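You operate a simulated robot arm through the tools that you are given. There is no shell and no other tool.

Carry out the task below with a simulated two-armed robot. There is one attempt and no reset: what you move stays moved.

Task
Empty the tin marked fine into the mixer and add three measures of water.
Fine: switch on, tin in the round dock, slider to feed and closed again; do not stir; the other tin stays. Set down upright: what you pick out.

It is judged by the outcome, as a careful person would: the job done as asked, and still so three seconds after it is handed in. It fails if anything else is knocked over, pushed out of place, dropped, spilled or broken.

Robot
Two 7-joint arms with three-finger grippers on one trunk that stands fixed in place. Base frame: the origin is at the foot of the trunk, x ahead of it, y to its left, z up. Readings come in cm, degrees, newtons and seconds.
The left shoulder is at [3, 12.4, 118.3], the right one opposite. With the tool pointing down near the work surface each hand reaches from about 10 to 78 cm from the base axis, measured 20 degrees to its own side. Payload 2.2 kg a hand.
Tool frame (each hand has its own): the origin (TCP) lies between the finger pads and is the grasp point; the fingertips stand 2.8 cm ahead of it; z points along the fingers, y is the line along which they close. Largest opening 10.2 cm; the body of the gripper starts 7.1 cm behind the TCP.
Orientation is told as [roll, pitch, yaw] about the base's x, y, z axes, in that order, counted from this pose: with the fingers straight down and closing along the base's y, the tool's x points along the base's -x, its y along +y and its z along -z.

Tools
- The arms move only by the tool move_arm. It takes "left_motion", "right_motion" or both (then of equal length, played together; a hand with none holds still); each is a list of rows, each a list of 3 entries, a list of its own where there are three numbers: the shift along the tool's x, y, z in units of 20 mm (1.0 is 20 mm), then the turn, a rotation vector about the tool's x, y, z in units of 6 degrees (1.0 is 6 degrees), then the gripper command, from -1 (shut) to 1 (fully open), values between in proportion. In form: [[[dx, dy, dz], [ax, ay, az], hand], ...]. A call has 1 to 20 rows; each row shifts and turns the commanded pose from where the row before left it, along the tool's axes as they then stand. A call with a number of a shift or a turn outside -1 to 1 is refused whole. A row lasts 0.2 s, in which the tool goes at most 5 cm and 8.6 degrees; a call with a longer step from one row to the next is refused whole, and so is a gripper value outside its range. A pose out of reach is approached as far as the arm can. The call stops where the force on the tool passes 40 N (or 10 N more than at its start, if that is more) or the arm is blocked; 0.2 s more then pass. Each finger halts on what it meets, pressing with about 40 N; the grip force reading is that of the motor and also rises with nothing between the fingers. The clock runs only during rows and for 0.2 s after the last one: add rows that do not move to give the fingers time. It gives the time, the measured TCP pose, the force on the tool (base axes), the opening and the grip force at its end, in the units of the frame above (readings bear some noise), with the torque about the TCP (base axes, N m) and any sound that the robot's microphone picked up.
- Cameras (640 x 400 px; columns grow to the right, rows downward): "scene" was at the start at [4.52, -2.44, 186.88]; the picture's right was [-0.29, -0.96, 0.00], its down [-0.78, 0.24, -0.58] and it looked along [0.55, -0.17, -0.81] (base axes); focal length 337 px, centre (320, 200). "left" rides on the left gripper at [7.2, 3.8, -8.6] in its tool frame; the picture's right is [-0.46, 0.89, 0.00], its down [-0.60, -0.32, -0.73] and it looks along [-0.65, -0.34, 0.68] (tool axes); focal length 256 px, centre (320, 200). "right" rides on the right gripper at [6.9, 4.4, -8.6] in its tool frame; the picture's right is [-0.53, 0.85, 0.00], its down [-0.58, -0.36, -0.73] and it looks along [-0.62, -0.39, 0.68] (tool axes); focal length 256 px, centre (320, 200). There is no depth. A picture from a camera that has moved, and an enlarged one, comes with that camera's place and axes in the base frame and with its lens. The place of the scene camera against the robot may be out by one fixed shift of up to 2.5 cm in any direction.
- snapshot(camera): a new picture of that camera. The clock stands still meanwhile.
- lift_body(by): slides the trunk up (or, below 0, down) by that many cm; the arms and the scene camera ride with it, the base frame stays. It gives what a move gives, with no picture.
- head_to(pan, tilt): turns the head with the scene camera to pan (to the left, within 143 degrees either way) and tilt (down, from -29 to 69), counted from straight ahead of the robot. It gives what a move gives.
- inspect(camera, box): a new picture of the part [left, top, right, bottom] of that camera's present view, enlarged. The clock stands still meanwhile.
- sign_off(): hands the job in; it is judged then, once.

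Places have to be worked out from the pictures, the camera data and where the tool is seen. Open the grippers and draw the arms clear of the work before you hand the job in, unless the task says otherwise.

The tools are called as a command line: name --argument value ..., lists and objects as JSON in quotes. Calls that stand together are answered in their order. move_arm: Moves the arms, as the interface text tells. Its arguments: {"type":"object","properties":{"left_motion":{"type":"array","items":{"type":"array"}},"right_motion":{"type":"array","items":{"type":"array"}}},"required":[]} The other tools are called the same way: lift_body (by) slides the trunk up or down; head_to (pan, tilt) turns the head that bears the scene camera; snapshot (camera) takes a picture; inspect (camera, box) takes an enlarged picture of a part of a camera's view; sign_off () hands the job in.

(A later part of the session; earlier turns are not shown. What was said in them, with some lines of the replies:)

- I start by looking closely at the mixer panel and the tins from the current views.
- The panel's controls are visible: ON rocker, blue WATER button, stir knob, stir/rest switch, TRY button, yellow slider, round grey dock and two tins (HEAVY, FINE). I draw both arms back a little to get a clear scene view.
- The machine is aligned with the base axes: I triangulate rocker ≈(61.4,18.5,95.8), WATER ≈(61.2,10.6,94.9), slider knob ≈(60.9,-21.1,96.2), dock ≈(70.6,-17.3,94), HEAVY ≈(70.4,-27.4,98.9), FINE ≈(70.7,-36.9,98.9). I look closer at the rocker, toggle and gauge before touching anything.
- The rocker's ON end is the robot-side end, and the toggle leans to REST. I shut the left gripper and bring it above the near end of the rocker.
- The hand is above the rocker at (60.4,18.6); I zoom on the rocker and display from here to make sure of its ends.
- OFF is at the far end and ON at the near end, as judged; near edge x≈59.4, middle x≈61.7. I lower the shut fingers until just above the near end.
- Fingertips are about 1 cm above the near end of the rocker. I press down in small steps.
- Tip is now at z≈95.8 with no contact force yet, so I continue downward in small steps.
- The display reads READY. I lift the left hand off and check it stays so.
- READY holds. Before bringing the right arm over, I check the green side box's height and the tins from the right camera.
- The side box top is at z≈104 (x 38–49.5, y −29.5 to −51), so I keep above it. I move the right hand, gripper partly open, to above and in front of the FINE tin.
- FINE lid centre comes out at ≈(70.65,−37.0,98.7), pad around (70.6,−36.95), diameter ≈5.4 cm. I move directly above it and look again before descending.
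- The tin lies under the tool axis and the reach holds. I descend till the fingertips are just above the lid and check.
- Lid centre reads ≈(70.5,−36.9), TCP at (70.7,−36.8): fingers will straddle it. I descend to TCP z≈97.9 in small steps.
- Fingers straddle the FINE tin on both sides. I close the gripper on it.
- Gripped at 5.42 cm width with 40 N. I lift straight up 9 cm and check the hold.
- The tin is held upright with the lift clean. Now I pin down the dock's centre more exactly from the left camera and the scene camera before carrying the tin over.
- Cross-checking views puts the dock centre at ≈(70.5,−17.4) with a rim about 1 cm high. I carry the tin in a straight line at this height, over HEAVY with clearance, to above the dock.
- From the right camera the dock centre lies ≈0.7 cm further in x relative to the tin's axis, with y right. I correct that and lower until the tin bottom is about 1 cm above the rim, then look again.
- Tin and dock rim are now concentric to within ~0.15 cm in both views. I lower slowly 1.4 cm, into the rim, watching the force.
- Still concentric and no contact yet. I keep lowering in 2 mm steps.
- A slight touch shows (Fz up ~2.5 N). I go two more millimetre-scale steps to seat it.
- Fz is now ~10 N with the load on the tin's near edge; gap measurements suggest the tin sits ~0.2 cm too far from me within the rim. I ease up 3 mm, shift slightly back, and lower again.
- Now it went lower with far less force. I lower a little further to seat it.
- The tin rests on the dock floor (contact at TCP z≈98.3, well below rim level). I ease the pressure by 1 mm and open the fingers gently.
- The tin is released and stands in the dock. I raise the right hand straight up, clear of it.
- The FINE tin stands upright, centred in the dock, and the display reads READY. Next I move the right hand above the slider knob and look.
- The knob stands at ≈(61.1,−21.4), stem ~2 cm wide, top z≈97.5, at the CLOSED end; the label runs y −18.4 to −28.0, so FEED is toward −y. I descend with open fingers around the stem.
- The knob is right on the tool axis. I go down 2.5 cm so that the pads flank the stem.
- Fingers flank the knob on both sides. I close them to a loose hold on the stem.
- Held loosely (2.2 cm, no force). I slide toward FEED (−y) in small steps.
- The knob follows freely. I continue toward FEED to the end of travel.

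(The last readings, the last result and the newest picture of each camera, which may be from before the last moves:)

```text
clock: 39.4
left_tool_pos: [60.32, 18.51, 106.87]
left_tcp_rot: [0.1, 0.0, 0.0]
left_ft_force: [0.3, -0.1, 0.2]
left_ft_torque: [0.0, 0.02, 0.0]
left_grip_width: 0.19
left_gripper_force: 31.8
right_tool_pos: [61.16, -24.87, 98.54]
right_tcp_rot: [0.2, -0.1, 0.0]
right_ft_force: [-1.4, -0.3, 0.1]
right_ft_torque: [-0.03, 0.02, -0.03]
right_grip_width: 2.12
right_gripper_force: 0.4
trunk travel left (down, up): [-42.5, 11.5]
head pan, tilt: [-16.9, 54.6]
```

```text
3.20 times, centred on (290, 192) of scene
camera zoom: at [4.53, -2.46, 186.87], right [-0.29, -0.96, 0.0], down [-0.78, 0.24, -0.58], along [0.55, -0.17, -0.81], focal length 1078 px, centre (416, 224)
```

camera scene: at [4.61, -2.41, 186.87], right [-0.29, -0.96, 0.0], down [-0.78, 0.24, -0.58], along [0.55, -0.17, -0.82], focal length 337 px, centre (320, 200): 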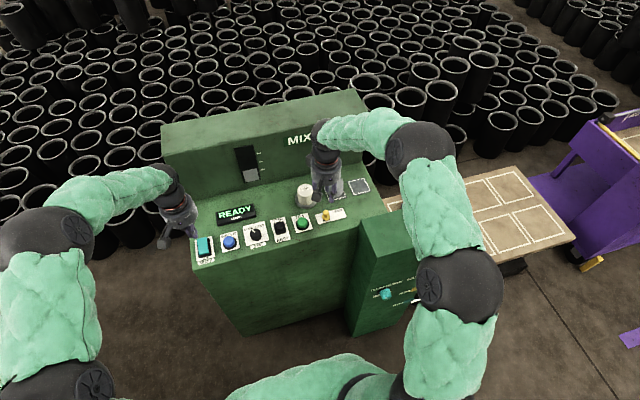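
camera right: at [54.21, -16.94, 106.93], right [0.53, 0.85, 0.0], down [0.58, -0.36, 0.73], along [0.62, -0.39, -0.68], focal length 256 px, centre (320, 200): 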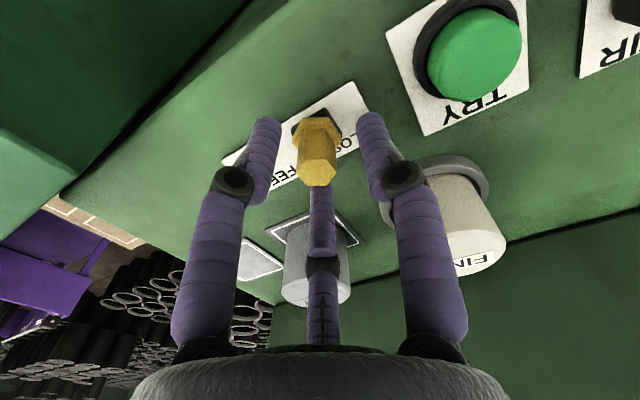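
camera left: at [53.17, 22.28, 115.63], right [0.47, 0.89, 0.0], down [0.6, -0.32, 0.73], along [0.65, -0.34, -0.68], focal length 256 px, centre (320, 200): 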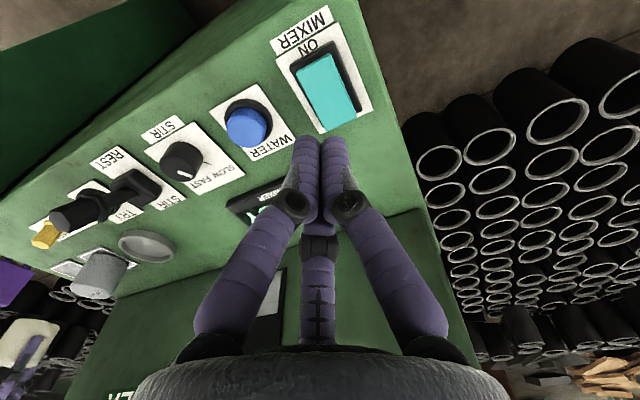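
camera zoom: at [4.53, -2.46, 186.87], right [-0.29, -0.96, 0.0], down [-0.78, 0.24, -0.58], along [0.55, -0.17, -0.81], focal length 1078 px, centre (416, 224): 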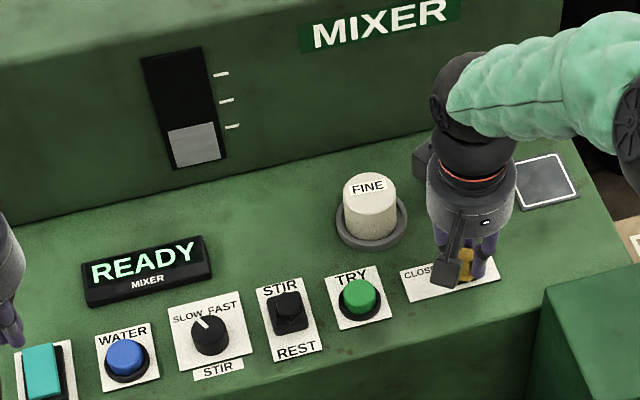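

Still free; about 3.3 cm moved. I go on in 2 mm steps until it stops or the display responds.

move_arm --right_motion '[[[0, -0.1, 0], [0, 0, 0], -0.6], [[0, -0.1, 0], [0, 0, 0], -0.6], [[0, -0.1, 0], [0, 0, 0], -0.6]]'

inspect --camera "right" --box '[220, 80, 420, 220]'

inspect --camera "scene" --box '[190, 130, 390, 255]'

```text
clock: 40.2
left_tool_pos: [60.34, 18.41, 106.95]
left_tcp_rot: [0.1, 0.0, 0.0]
left_ft_force: [0.4, -0.1, -1.4]
left_ft_torque: [-0.02, 0.03, 0.03]
left_grip_width: 0.18
left_gripper_force: 31.4
right_tool_pos: [61.13, -25.48, 98.55]
right_tcp_rot: [0.0, 0.1, 0.1]
right_ft_force: [-1.8, 0.2, -0.2]
right_ft_torque: [-0.01, 0.04, 0.0]
right_grip_width: 2.15
right_gripper_force: 1.1
trunk travel left (down, up): [-42.5, 11.5]
head pan, tilt: [-16.9, 54.6]
```

```text
2.86 times, centred on (320, 150) of right
camera zoom: at [54.24, -21.02, 107.02], right [0.53, 0.85, 0.0], down [0.58, -0.37, 0.73], along [0.62, -0.39, -0.68], focal length 731 px, centre (320, 343)
```

zoom: 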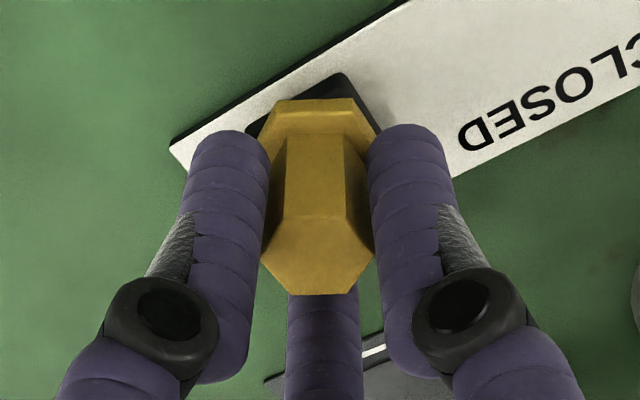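

```text
3.20 times, centred on (290, 192) of scene
camera zoom: at [4.51, -2.44, 186.87], right [-0.29, -0.96, 0.0], down [-0.78, 0.24, -0.58], along [0.55, -0.17, -0.81], focal length 1078 px, centre (416, 224)
```

zoom: 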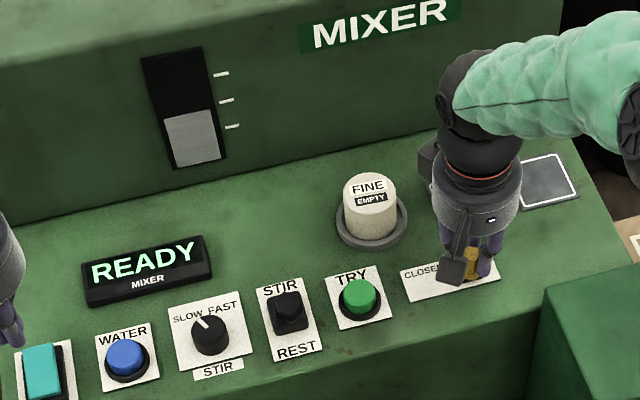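

The tin now shows EMPTY and the gauge rose, so the feed worked. I slide the knob back toward CLOSED (+y).

move_arm --right_motion '[[[0, 0.2, 0], [0, 0, 0], -0.6], [[0, 0.25, 0], [0, 0, 0], -0.6], [[0, 0.25, 0], [0, 0, 0], -0.6], [[0, 0.25, 0], [0, 0, 0], -0.6], [[0, 0.25, 0], [0, 0, 0], -0.6], [[0, 0.25, 0], [0, 0, 0], -0.6], [[0, 0.25, 0], [0, 0, 0], -0.6], [[0, 0.25, 0], [0, 0, 0], -0.6], [[0, 0.1, 0], [0, 0, 0], -0.6]]'

inspect --camera "right" --box '[220, 80, 420, 220]'

inspect --camera "scene" --box '[190, 130, 390, 255]'

```text
clock: 42.2
left_tool_pos: [60.34, 18.44, 106.94]
left_tcp_rot: [-0.1, 0.1, 0.0]
left_ft_force: [0.6, 0.4, -0.5]
left_ft_torque: [-0.02, -0.02, 0.0]
left_grip_width: 0.21
left_gripper_force: 31.6
right_tool_pos: [61.05, -21.41, 98.37]
right_tcp_rot: [0.1, 0.1, 0.0]
right_ft_force: [-0.9, -2.0, -0.7]
right_ft_torque: [-0.05, 0.05, 0.02]
right_grip_width: 2.15
right_gripper_force: 0.4
trunk travel left (down, up): [-42.5, 11.5]
head pan, tilt: [-16.9, 54.6]
```

```text
2.86 times, centred on (320, 150) of right
camera zoom: at [54.19, -16.98, 106.94], right [0.53, 0.85, 0.0], down [0.58, -0.36, 0.73], along [0.62, -0.39, -0.68], focal length 731 px, centre (320, 343)
```

zoom: 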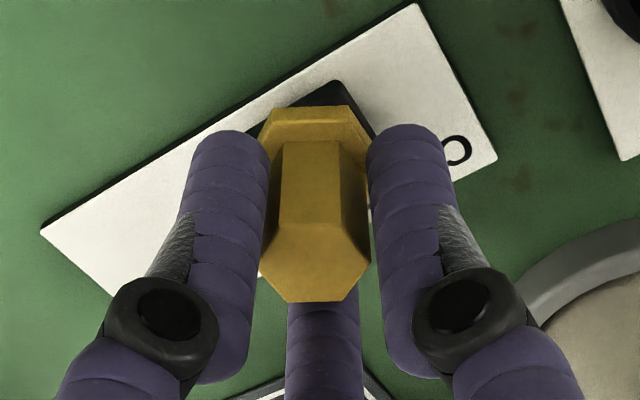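

```text
3.20 times, centred on (290, 192) of scene
camera zoom: at [4.51, -2.47, 186.87], right [-0.29, -0.96, 0.0], down [-0.78, 0.24, -0.58], along [0.55, -0.17, -0.81], focal length 1078 px, centre (416, 224)
```

zoom: 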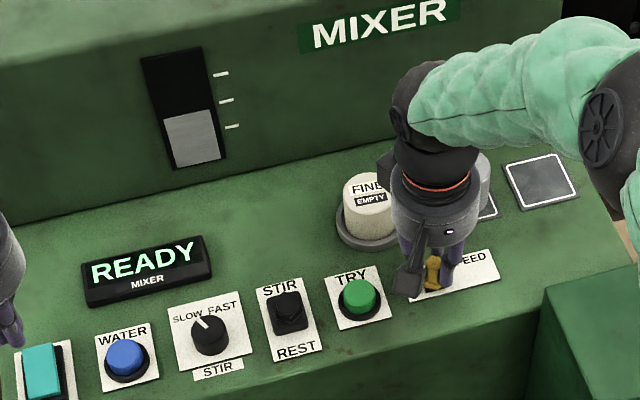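

The knob is back at about its original place. I nudge gently to be sure it's against the CLOSED stop.

move_arm --right_motion '[[[0, 0.07, 0], [0, 0, 0], -0.6], [[0, 0.07, 0], [0, 0, 0], -0.6], [[0, 0, 0], [0, 0, 0], -0.6]]'

inspect --camera "right" --box '[220, 80, 420, 220]'

```text
clock: 43.0
left_tool_pos: [60.26, 18.44, 106.95]
left_tcp_rot: [0.1, 0.0, 0.0]
left_ft_force: [-0.3, -0.1, -0.3]
left_ft_torque: [0.02, 0.01, 0.03]
left_grip_width: 0.22
left_gripper_force: 31.7
right_tool_pos: [61.22, -21.14, 98.58]
right_tcp_rot: [0.1, -0.1, 0.0]
right_ft_force: [-3.2, -2.8, -0.4]
right_ft_torque: [-0.05, 0.07, 0.0]
right_grip_width: 2.31
right_gripper_force: 2.0
trunk travel left (down, up): [-42.5, 11.5]
head pan, tilt: [-16.9, 54.6]
```

```text
2.86 times, centred on (320, 150) of right
camera zoom: at [54.19, -16.74, 106.99], right [0.53, 0.85, 0.0], down [0.58, -0.36, 0.73], along [0.62, -0.39, -0.68], focal length 731 px, centre (320, 343)
```

zoom: 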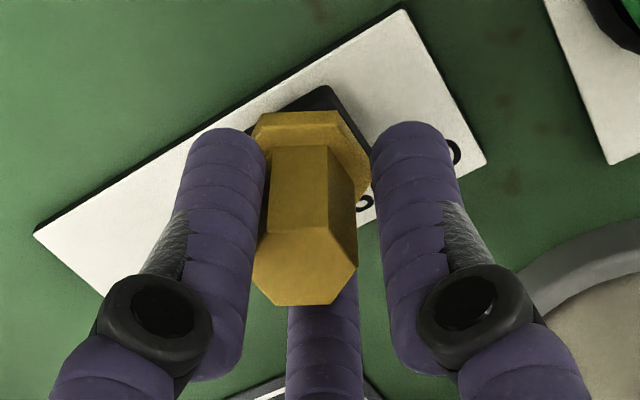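

The knob rests against the CLOSED stop (finger yields slightly). I re-centre, open the fingers and raise the hand straight up.

move_arm --right_motion '[[[0, -0.1, 0], [0, 0, 0], -0.5], [[0, 0, 0], [0, 0, 0], -0.2], [[0, 0, 0], [0, 0, 0], -0.15], [[0, 0, -0.3], [0, 0, 0], -0.15], [[0, 0, -0.6], [0, 0, 0], -0.15], [[0, 0, -1], [0, 0, 0], -0.15], [[0, 0, -1], [0, 0, 0], -0.15], [[0, 0, -1], [0, 0, 0], -0.15], [[0, 0, -1], [0, 0, 0], -0.15], [[0, 0, -1], [0, 0, 0], -0.15]]'

snapshot --camera "right"

inspect --camera "scene" --box '[190, 130, 390, 255]'

```text
clock: 45.2
left_tool_pos: [60.22, 18.56, 106.93]
left_tcp_rot: [-0.1, 0.1, 0.0]
left_ft_force: [0.3, 0.2, 0.3]
left_ft_torque: [0.01, -0.01, 0.01]
left_grip_width: 0.2
left_gripper_force: 32.2
right_tool_pos: [61.11, -21.38, 110.23]
right_tcp_rot: [0.2, 0.0, 0.0]
right_ft_force: [0.3, -0.5, -0.1]
right_ft_torque: [0.01, -0.03, 0.02]
right_grip_width: 4.33
right_gripper_force: 0.0
trunk travel left (down, up): [-42.5, 11.5]
head pan, tilt: [-16.9, 54.6]
```

```text
taken
camera right: at [54.21, -16.92, 118.71], right [0.53, 0.85, 0.0], down [0.58, -0.36, 0.73], along [0.62, -0.39, -0.68], focal length 256 px, centre (320, 200)
```

right: 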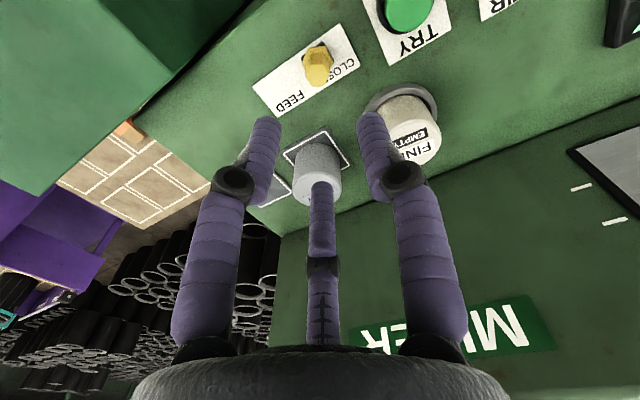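

```text
3.20 times, centred on (290, 192) of scene
camera zoom: at [4.48, -2.42, 186.88], right [-0.29, -0.96, 0.0], down [-0.78, 0.24, -0.58], along [0.55, -0.17, -0.81], focal length 1078 px, centre (416, 224)
```

zoom: 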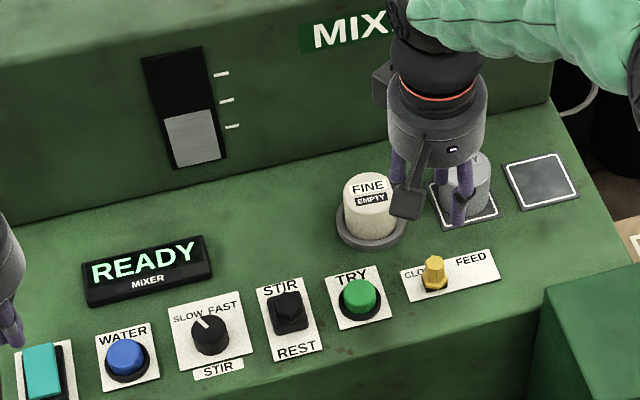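

Slider closed, tin upright and EMPTY, HEAVY in its place. Now I move the left hand (fingers shut) over the WATER button.

move_arm --left_motion '[[[-0.12, -0.98, 0], [0, 0, 0], -1], [[-0.12, -0.98, 0], [0, 0, 0], -1], [[-0.12, -0.98, 0], [0, 0, 0], -1], [[-0.12, -0.98, 0], [0, 0, 0], -1], [[0, 0, 0.8], [0, 0, 0], -1], [[0, 0, 0.8], [0, 0, 0], -1], [[0, 0, 0], [0, 0, 0], -1]]'

snapshot --camera "left"

inspect --camera "scene" --box '[190, 130, 310, 255]'

```text
clock: 46.8
left_tool_pos: [61.16, 10.81, 103.69]
left_tcp_rot: [0.1, 0.0, 0.1]
left_ft_force: [0.8, -0.6, 0.1]
left_ft_torque: [0.03, -0.02, 0.01]
left_grip_width: 0.21
left_gripper_force: 31.3
right_tool_pos: [61.21, -21.34, 110.21]
right_tcp_rot: [0.1, 0.0, 0.0]
right_ft_force: [0.3, 0.7, 0.6]
right_ft_torque: [0.04, 0.01, 0.0]
right_grip_width: 4.33
right_gripper_force: 0.0
trunk travel left (down, up): [-42.5, 11.5]
head pan, tilt: [-16.9, 54.6]
```

```text
taken
camera left: at [53.98, 14.64, 112.41], right [0.47, 0.89, 0.0], down [0.6, -0.32, 0.73], along [0.65, -0.34, -0.68], focal length 256 px, centre (320, 200)
```

left: 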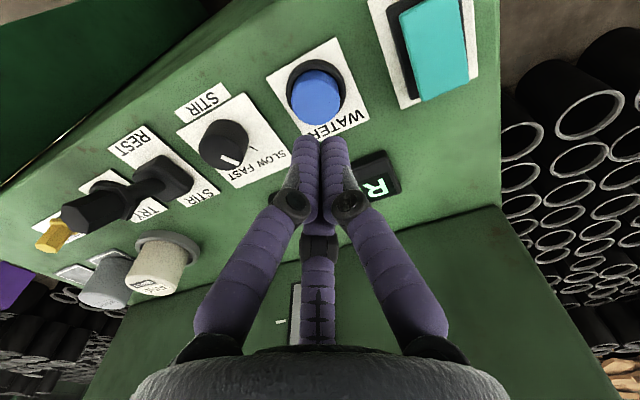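

```text
3.20 times, centred on (250, 192) of scene
camera zoom: at [4.51, -2.42, 186.88], right [-0.29, -0.96, 0.0], down [-0.78, 0.24, -0.58], along [0.55, -0.17, -0.81], focal length 1078 px, centre (544, 224)
```

zoom: 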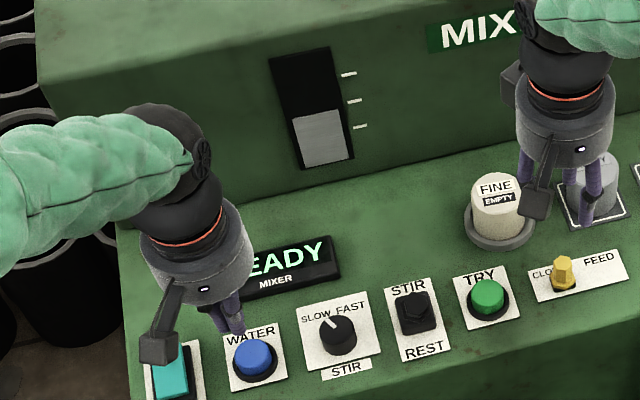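

The fingertip axis lines up with the WATER button. I lower to just above it first.

move_arm --left_motion '[[[0, -0.05, 0.7], [0, 0, 0], -1], [[0, 0, 0.8], [0, 0, 0], -1], [[0, 0, 0.7], [0, 0, 0], -1], [[0, 0, 0], [0, 0, 0], -1]]'

snapshot --camera "left"

inspect --camera "scene" --box '[190, 130, 310, 255]'

```text
clock: 47.8
left_tool_pos: [61.07, 10.65, 99.39]
left_tcp_rot: [0.0, 0.0, 0.1]
left_ft_force: [-0.1, -0.4, -0.5]
left_ft_torque: [0.01, -0.03, -0.02]
left_grip_width: 0.21
left_gripper_force: 31.4
right_tool_pos: [61.09, -21.26, 110.19]
right_tcp_rot: [0.1, 0.0, 0.0]
right_ft_force: [-0.2, 0.4, 0.0]
right_ft_torque: [-0.02, -0.04, 0.02]
right_grip_width: 4.35
right_gripper_force: 0.0
trunk travel left (down, up): [-42.5, 11.5]
head pan, tilt: [-16.9, 54.6]
```

```text
taken
camera left: at [53.93, 14.48, 108.05], right [0.46, 0.89, 0.0], down [0.6, -0.32, 0.73], along [0.65, -0.34, -0.68], focal length 256 px, centre (320, 200)
```

left: 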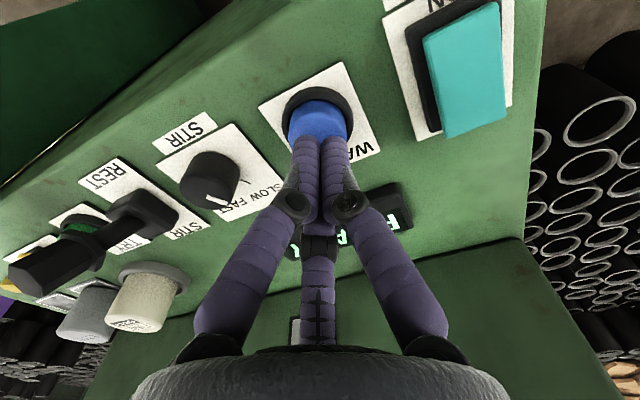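

```text
3.20 times, centred on (250, 192) of scene
camera zoom: at [4.51, -2.44, 186.88], right [-0.29, -0.96, 0.0], down [-0.78, 0.24, -0.58], along [0.55, -0.17, -0.81], focal length 1078 px, centre (544, 224)
```

zoom: 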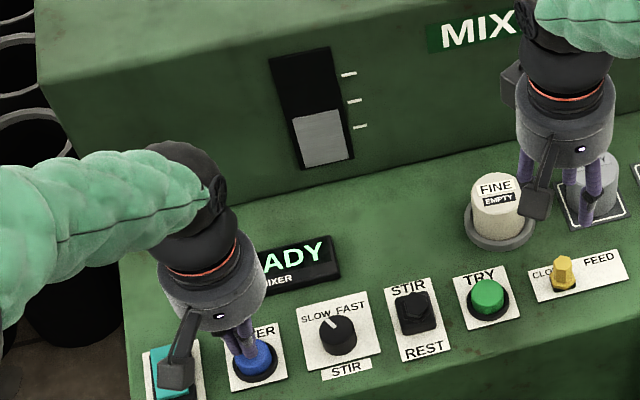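

Tips are ~1 cm above the button, well centred. I press down in 2 mm steps, watching force, gauge and display.

move_arm --left_motion '[[[0, 0, 0.15], [0, 0, 0], -1], [[0, 0, 0.15], [0, 0, 0], -1], [[0, 0, 0.1], [0, 0, 0], -1]]'

inspect --camera "scene" --box '[190, 130, 310, 255]'

```text
clock: 48.6
left_tool_pos: [61.15, 10.73, 98.53]
left_tcp_rot: [0.0, 0.0, 0.1]
left_ft_force: [-0.2, -0.9, -0.1]
left_ft_torque: [0.01, -0.01, 0.01]
left_grip_width: 0.19
left_gripper_force: 31.7
right_tool_pos: [61.27, -21.45, 110.1]
right_tcp_rot: [0.1, 0.0, 0.0]
right_ft_force: [-0.1, 0.1, -0.1]
right_ft_torque: [0.01, -0.01, 0.0]
right_grip_width: 4.34
right_gripper_force: 0.2
trunk travel left (down, up): [-42.5, 11.5]
head pan, tilt: [-16.9, 54.6]
```

```text
3.20 times, centred on (250, 192) of scene
camera zoom: at [4.55, -2.44, 186.87], right [-0.29, -0.96, 0.0], down [-0.78, 0.24, -0.58], along [0.55, -0.17, -0.81], focal length 1078 px, centre (544, 224)
```

zoom: 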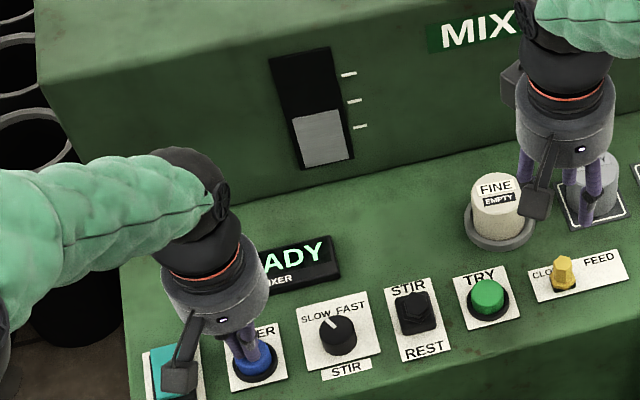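

No contact yet at tip z≈95.7; I continue.

move_arm --left_motion '[[[0, 0, 0.1], [0, 0, 0], -1], [[0, 0, 0.1], [0, 0, 0], -1]]'

inspect --camera "scene" --box '[190, 130, 310, 255]'

```text
clock: 49.2
left_tool_pos: [61.21, 10.72, 98.23]
left_tcp_rot: [0.0, 0.0, 0.0]
left_ft_force: [0.3, 0.8, -1.0]
left_ft_torque: [0.02, -0.01, 0.02]
left_grip_width: 0.22
left_gripper_force: 31.2
right_tool_pos: [61.17, -21.3, 110.2]
right_tcp_rot: [0.1, -0.1, 0.0]
right_ft_force: [-0.2, -0.9, -0.7]
right_ft_torque: [0.0, -0.01, 0.0]
right_grip_width: 4.37
right_gripper_force: 0.0
trunk travel left (down, up): [-42.5, 11.5]
head pan, tilt: [-16.9, 54.6]
```

```text
3.20 times, centred on (250, 192) of scene
camera zoom: at [4.54, -2.44, 186.87], right [-0.29, -0.96, 0.0], down [-0.78, 0.24, -0.58], along [0.55, -0.17, -0.81], focal length 1078 px, centre (544, 224)
```

zoom: 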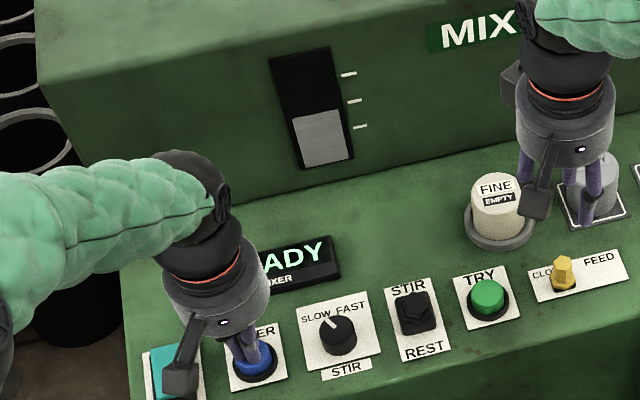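

Still no contact; I go two further small steps.

move_arm --left_motion '[[[0, 0, 0.1], [0, 0, 0], -1], [[0, 0, 0.1], [0, 0, 0], -1]]'

inspect --camera "scene" --box '[190, 130, 310, 255]'

```text
clock: 49.8
left_tool_pos: [61.08, 10.62, 97.72]
left_tcp_rot: [0.1, 0.0, 0.1]
left_ft_force: [-0.6, -0.7, 2.9]
left_ft_torque: [0.01, 0.05, 0.01]
left_grip_width: 0.61
left_gripper_force: 31.2
right_tool_pos: [61.17, -21.49, 110.23]
right_tcp_rot: [0.0, 0.0, 0.0]
right_ft_force: [-1.0, -0.2, -1.0]
right_ft_torque: [0.03, -0.03, -0.02]
right_grip_width: 4.33
right_gripper_force: 0.1
trunk travel left (down, up): [-42.5, 11.5]
head pan, tilt: [-16.9, 54.6]
heard: click
```

```text
3.20 times, centred on (250, 192) of scene
camera zoom: at [4.49, -2.45, 186.88], right [-0.29, -0.96, 0.0], down [-0.78, 0.24, -0.58], along [0.55, -0.17, -0.81], focal length 1078 px, centre (544, 224)
```

zoom: 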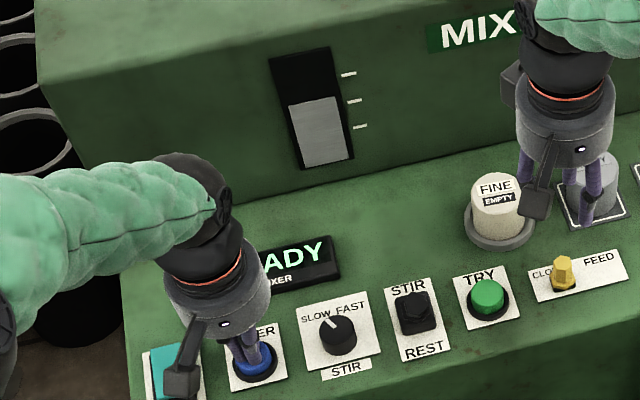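

A click was heard and the gauge rose a step. I raise the hand off the button and check whether the level holds.

move_arm --left_motion '[[[0, 0, -0.3], [0, 0, 0], -1], [[0, 0, -0.3], [0, 0, 0], -1], [[0, 0, 0], [0, 0, 0], -1]]'

inspect --camera "scene" --box '[190, 130, 310, 255]'

inspect --camera "scene" --box '[225, 130, 285, 190]'

```text
clock: 50.6
left_tool_pos: [61.16, 10.66, 98.86]
left_tcp_rot: [0.0, 0.0, 0.0]
left_ft_force: [0.2, -0.2, -0.1]
left_ft_torque: [-0.03, -0.02, 0.0]
left_grip_width: 0.22
left_gripper_force: 31.2
right_tool_pos: [61.23, -21.32, 110.04]
right_tcp_rot: [0.1, 0.0, 0.1]
right_ft_force: [0.4, 0.4, 0.0]
right_ft_torque: [-0.01, 0.02, -0.01]
right_grip_width: 4.38
right_gripper_force: 0.1
trunk travel left (down, up): [-42.5, 11.5]
head pan, tilt: [-16.9, 54.6]
```

```text
3.20 times, centred on (250, 192) of scene
camera zoom: at [4.56, -2.44, 186.87], right [-0.29, -0.96, 0.0], down [-0.78, 0.24, -0.58], along [0.55, -0.17, -0.81], focal length 1078 px, centre (544, 224)
```

zoom: 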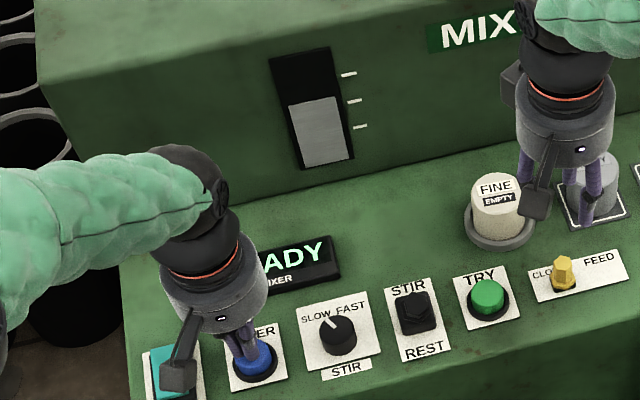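

```text
6.67 times, centred on (255, 160) of scene
camera zoom: at [4.56, -2.44, 186.87], right [-0.29, -0.96, 0.0], down [-0.78, 0.24, -0.58], along [0.55, -0.17, -0.81], focal length 2247 px, centre (753, 467)
```

zoom: 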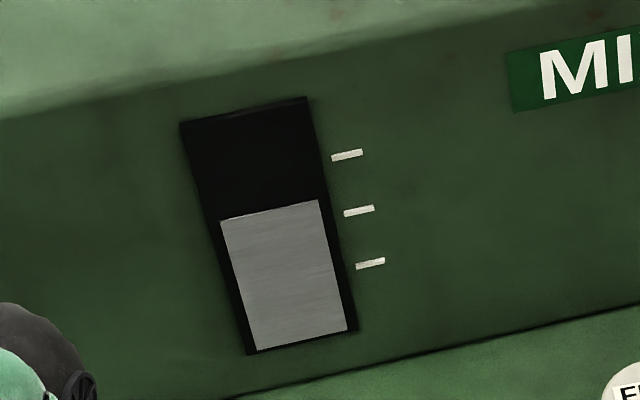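

The level holds after release: one press gives one measure. I press a second time with the same stroke.

move_arm --left_motion '[[[0, 0, 0.2], [0, 0, 0], -1], [[0, 0, 0.2], [0, 0, 0], -1], [[0, 0, 0.2], [0, 0, 0], -1]]'

inspect --camera "scene" --box '[225, 130, 285, 190]'

```text
clock: 51.4
left_tool_pos: [61.21, 10.68, 97.78]
left_tcp_rot: [-0.1, 0.0, 0.0]
left_ft_force: [-1.9, 0.0, 2.5]
left_ft_torque: [0.03, 0.02, -0.01]
left_grip_width: 0.6
left_gripper_force: 31.6
right_tool_pos: [61.18, -21.27, 110.38]
right_tcp_rot: [0.1, 0.0, 0.0]
right_ft_force: [-0.5, -1.0, -0.6]
right_ft_torque: [0.01, -0.01, -0.01]
right_grip_width: 4.32
right_gripper_force: 0.1
trunk travel left (down, up): [-42.5, 11.5]
head pan, tilt: [-16.9, 54.6]
heard: click
```

```text
6.67 times, centred on (255, 160) of scene
camera zoom: at [4.49, -2.45, 186.88], right [-0.29, -0.96, 0.0], down [-0.78, 0.24, -0.58], along [0.55, -0.17, -0.81], focal length 2247 px, centre (753, 467)
```

zoom: 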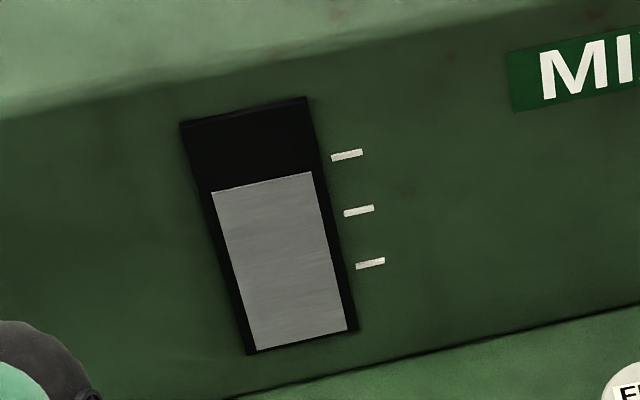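

Second click heard, gauge rose by another equal step. I release and check.

move_arm --left_motion '[[[0, 0, -0.3], [0, 0, 0], -1], [[0, 0, -0.3], [0, 0, 0], -1], [[0, 0, 0], [0, 0, 0], -1]]'

inspect --camera "scene" --box '[225, 130, 285, 190]'

```text
clock: 52.2
left_tool_pos: [61.13, 10.53, 98.88]
left_tcp_rot: [0.0, 0.1, 0.1]
left_ft_force: [0.0, 1.0, -0.8]
left_ft_torque: [0.0, 0.04, 0.02]
left_grip_width: 0.2
left_gripper_force: 31.3
right_tool_pos: [61.21, -21.27, 110.18]
right_tcp_rot: [0.1, -0.1, 0.0]
right_ft_force: [1.0, 1.0, 0.7]
right_ft_torque: [0.02, 0.01, 0.0]
right_grip_width: 4.33
right_gripper_force: 0.0
trunk travel left (down, up): [-42.5, 11.5]
head pan, tilt: [-16.9, 54.6]
```

```text
6.67 times, centred on (255, 160) of scene
camera zoom: at [4.56, -2.44, 186.87], right [-0.29, -0.96, 0.0], down [-0.78, 0.24, -0.58], along [0.55, -0.17, -0.81], focal length 2247 px, centre (753, 467)
```

zoom: 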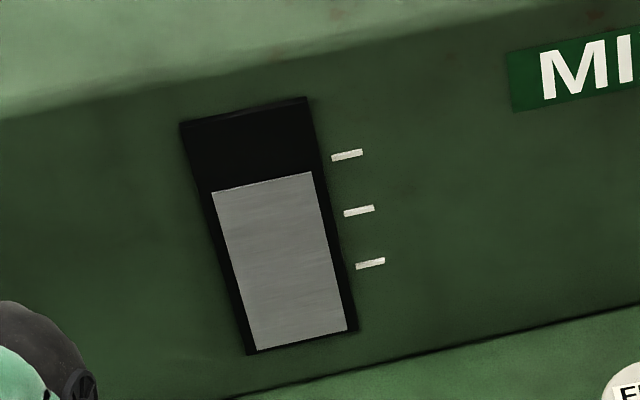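

The level holds at two measures. Third press with the same stroke.

move_arm --left_motion '[[[0, 0, 0.2], [0, 0, 0], -1], [[0, 0, 0.2], [0, 0, 0], -1], [[0, 0, 0.2], [0, 0, 0], -1]]'

inspect --camera "scene" --box '[225, 130, 285, 190]'

```text
clock: 53.0
left_tool_pos: [61.19, 10.57, 97.79]
left_tcp_rot: [0.1, 0.0, 0.1]
left_ft_force: [-1.1, 1.2, 2.3]
left_ft_torque: [0.0, 0.03, -0.02]
left_grip_width: 0.63
left_gripper_force: 31.9
right_tool_pos: [61.29, -21.35, 110.32]
right_tcp_rot: [0.1, 0.1, 0.0]
right_ft_force: [0.3, -0.6, 0.1]
right_ft_torque: [0.01, -0.03, 0.0]
right_grip_width: 4.33
right_gripper_force: 0.0
trunk travel left (down, up): [-42.5, 11.5]
head pan, tilt: [-16.9, 54.6]
heard: click
```

```text
6.67 times, centred on (255, 160) of scene
camera zoom: at [4.51, -2.44, 186.88], right [-0.29, -0.96, 0.0], down [-0.78, 0.24, -0.58], along [0.55, -0.17, -0.81], focal length 2247 px, centre (753, 467)
```

zoom: 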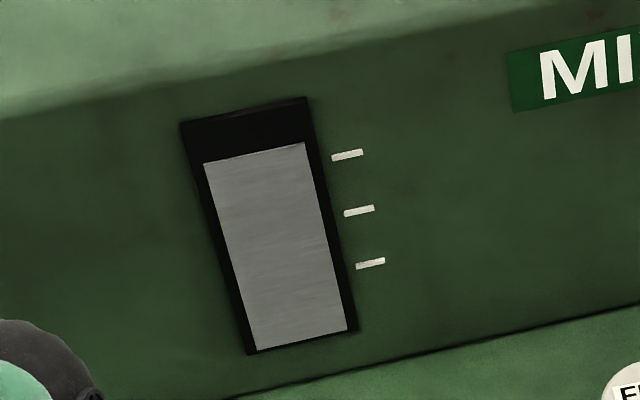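

Third click, gauge now at the top mark: three measures in. I lift both hands and draw them back clear, then open the grippers.

move_arm --left_motion '[[[0, 0, -0.4], [0, 0, 0], -1], [[0, 0, -1], [0, 0, 0], -1], [[0, 0, -1], [0, 0, 0], -1], [[0, 0, -1], [0, 0, 0], -1], [[0, 0, -1], [0, 0, 0], -1], [[0, 0, -1], [0, 0, 0], -1], [[0, 0, -1], [0, 0, 0], -1], [[0, 0, -1], [0, 0, 0], -1]]' --right_motion '[[[0, 0, -0.4], [0, 0, 0], -0.15], [[0, 0, -1], [0, 0, 0], -0.15], [[0, 0, -1], [0, 0, 0], -0.15], [[0, 0, -1], [0, 0, 0], -0.15], [[0, 0, -1], [0, 0, 0], -0.15], [[0, 0, -1], [0, 0, 0], -0.15], [[0, 0, -1], [0, 0, 0], -0.15], [[0, 0, -0.5], [0, 0, 0], -0.15]]'

snapshot --camera "scene"

```text
clock: 54.8
left_tool_pos: [61.09, 10.69, 112.51]
left_tcp_rot: [-0.1, -0.1, 0.0]
left_ft_force: [0.2, 0.1, -0.2]
left_ft_torque: [0.03, -0.03, -0.01]
left_grip_width: 0.21
left_gripper_force: 31.6
right_tool_pos: [61.0, -21.26, 124.25]
right_tcp_rot: [0.0, 0.0, 0.0]
right_ft_force: [0.0, 0.0, -0.4]
right_ft_torque: [-0.01, -0.01, 0.0]
right_grip_width: 4.31
right_gripper_force: 0.0
trunk travel left (down, up): [-42.5, 11.5]
head pan, tilt: [-16.9, 54.6]
```

```text
taken
camera scene: at [4.47, -2.43, 186.88], right [-0.29, -0.96, 0.0], down [-0.78, 0.24, -0.58], along [0.55, -0.17, -0.81], focal length 337 px, centre (320, 200)
```

scene: 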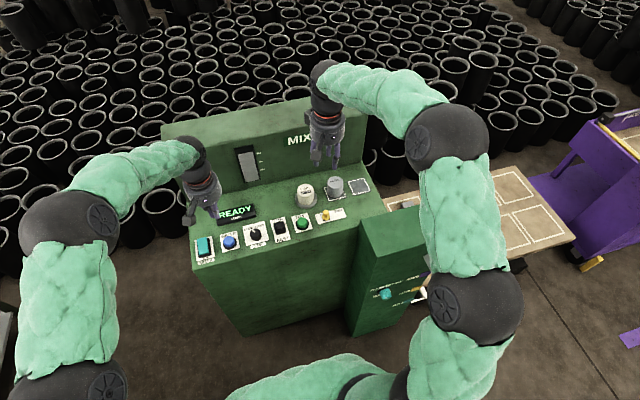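

Everything stands as it should. I draw both arms back to near their earlier clear poses and open the grippers.

move_arm --left_motion '[[[0.5, 0, -0.4], [0, 0, 0], -1], [[1, 0.1, -0.4], [0, 0, 0], -1], [[1, 0.2, -0.4], [0, 0, 0], -1], [[1, 0.2, -0.4], [0, 0, 0], -1], [[1, 0.2, -0.4], [0, 0, 0], -1], [[1, 0.2, -0.4], [0, 0, 0], -0.5], [[1, 0.2, -0.4], [0, 0, 0], 0], [[1, 0.2, -0.4], [0, 0, 0], 0.5], [[1, 0.2, -0.4], [0, 0, 0], 1], [[1, 0.2, -0.4], [0, 0, 0], 1], [[1, 0.2, -0.4], [0, 0, 0], 1], [[1, 0.2, -0.4], [0, 0, 0], 1], [[1, 0.2, 0], [0, 0, 0], 1]]' --right_motion '[[[0.5, 0, -0.1], [0, 0, 0], -0.15], [[1, -0.1, -0.1], [0, 0, 0], -0.15], [[1, -0.3, -0.1], [0, 0, 0], -0.15], [[1, -0.3, -0.1], [0, 0, 0], -0.15], [[1, -0.3, -0.1], [0, 0, 0], 0], [[1, -0.3, -0.1], [0, 0, 0], 0.3], [[1, -0.3, -0.1], [0, 0, 0], 0.6], [[1, -0.3, -0.1], [0, 0, 0], 1], [[1, -0.3, -0.1], [0, 0, 0], 1], [[1, -0.3, -0.1], [0, 0, 0], 1], [[1, -0.3, -0.1], [0, 0, 0], 1], [[1, -0.3, -0.1], [0, 0, 0], 1], [[1, -0.3, 0], [0, 0, 0], 1]]'

snapshot --camera "scene"

inspect --camera "scene" --box '[190, 130, 390, 255]'

snapshot --camera "right"

```text
clock: 57.6
left_tool_pos: [36.04, 15.33, 122.07]
left_tcp_rot: [0.0, -0.1, 0.0]
left_ft_force: [-1.4, -0.8, -0.6]
left_ft_torque: [0.04, -0.06, -0.01]
left_grip_width: 10.18
left_gripper_force: 0.1
right_tool_pos: [36.07, -28.01, 126.55]
right_tcp_rot: [-0.1, -0.1, 0.0]
right_ft_force: [-0.2, 0.2, 0.4]
right_ft_torque: [0.01, -0.03, 0.02]
right_grip_width: 10.21
right_gripper_force: 0.0
trunk travel left (down, up): [-42.5, 11.5]
head pan, tilt: [-16.9, 54.6]
```

```text
taken
camera scene: at [4.3, -2.43, 186.88], right [-0.29, -0.96, 0.0], down [-0.78, 0.24, -0.58], along [0.56, -0.17, -0.81], focal length 337 px, centre (320, 200)
```

scene: 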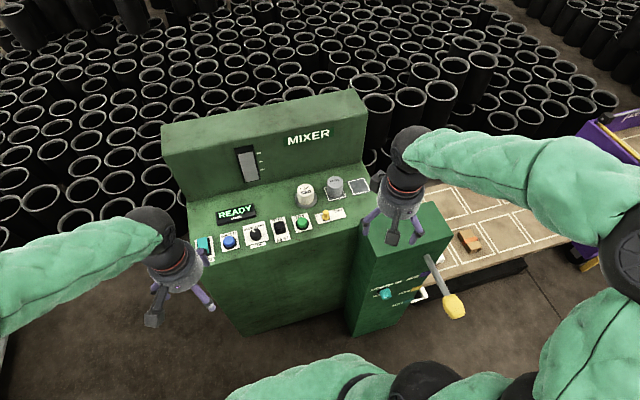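

```text
3.20 times, centred on (290, 192) of scene
camera zoom: at [4.3, -2.43, 186.88], right [-0.29, -0.96, 0.0], down [-0.78, 0.24, -0.58], along [0.56, -0.17, -0.81], focal length 1078 px, centre (416, 224)
```

zoom: 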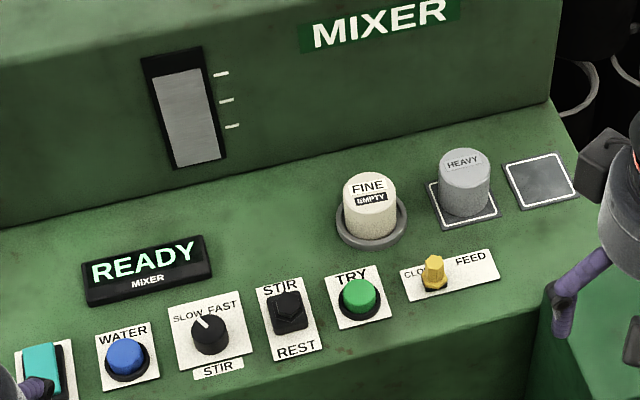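

```text
taken
camera right: at [29.08, -23.58, 135.01], right [0.53, 0.85, 0.0], down [0.58, -0.36, 0.73], along [0.62, -0.39, -0.68], focal length 256 px, centre (320, 200)
```

right: 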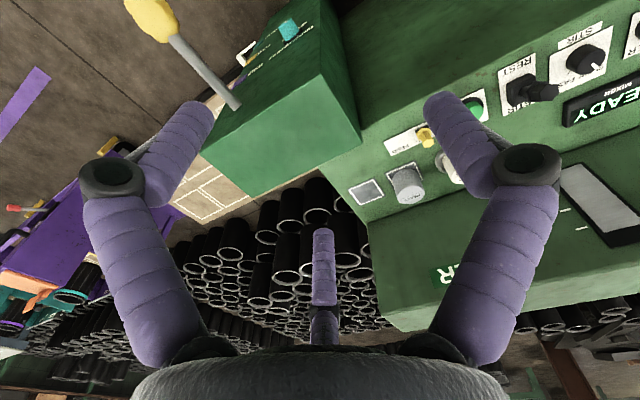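

The mixer is on and reads READY. FINE is empty and upright in the dock, the slider is closed, three measures are in, the stir switch is at REST and HEAVY is untouched. Both arms are clear with the grippers open, so I hand the job in.

sign_off

```text
The job is handed in.
```

The FINE tin has been emptied into the mixer and three measures of water added; the job is handed in.

- **Mixer:** it is switched on and the display reads READY.
- **FINE tin:** it stands upright in the round dock and is now labelled EMPTY. I left it there rather than returning it to its square.
- **Slider:** it was moved to FEED and pushed back against the CLOSED stop.
- **Water:** I pressed the button three times. Each press gave one click and raised the gauge one step; it now stands at about the top mark.
- **Not touched:** the stir switch is still at REST, and the HEAVY tin is still in its place.

Nothing was knocked over or spilled. Both arms are drawn back with the grippers open.
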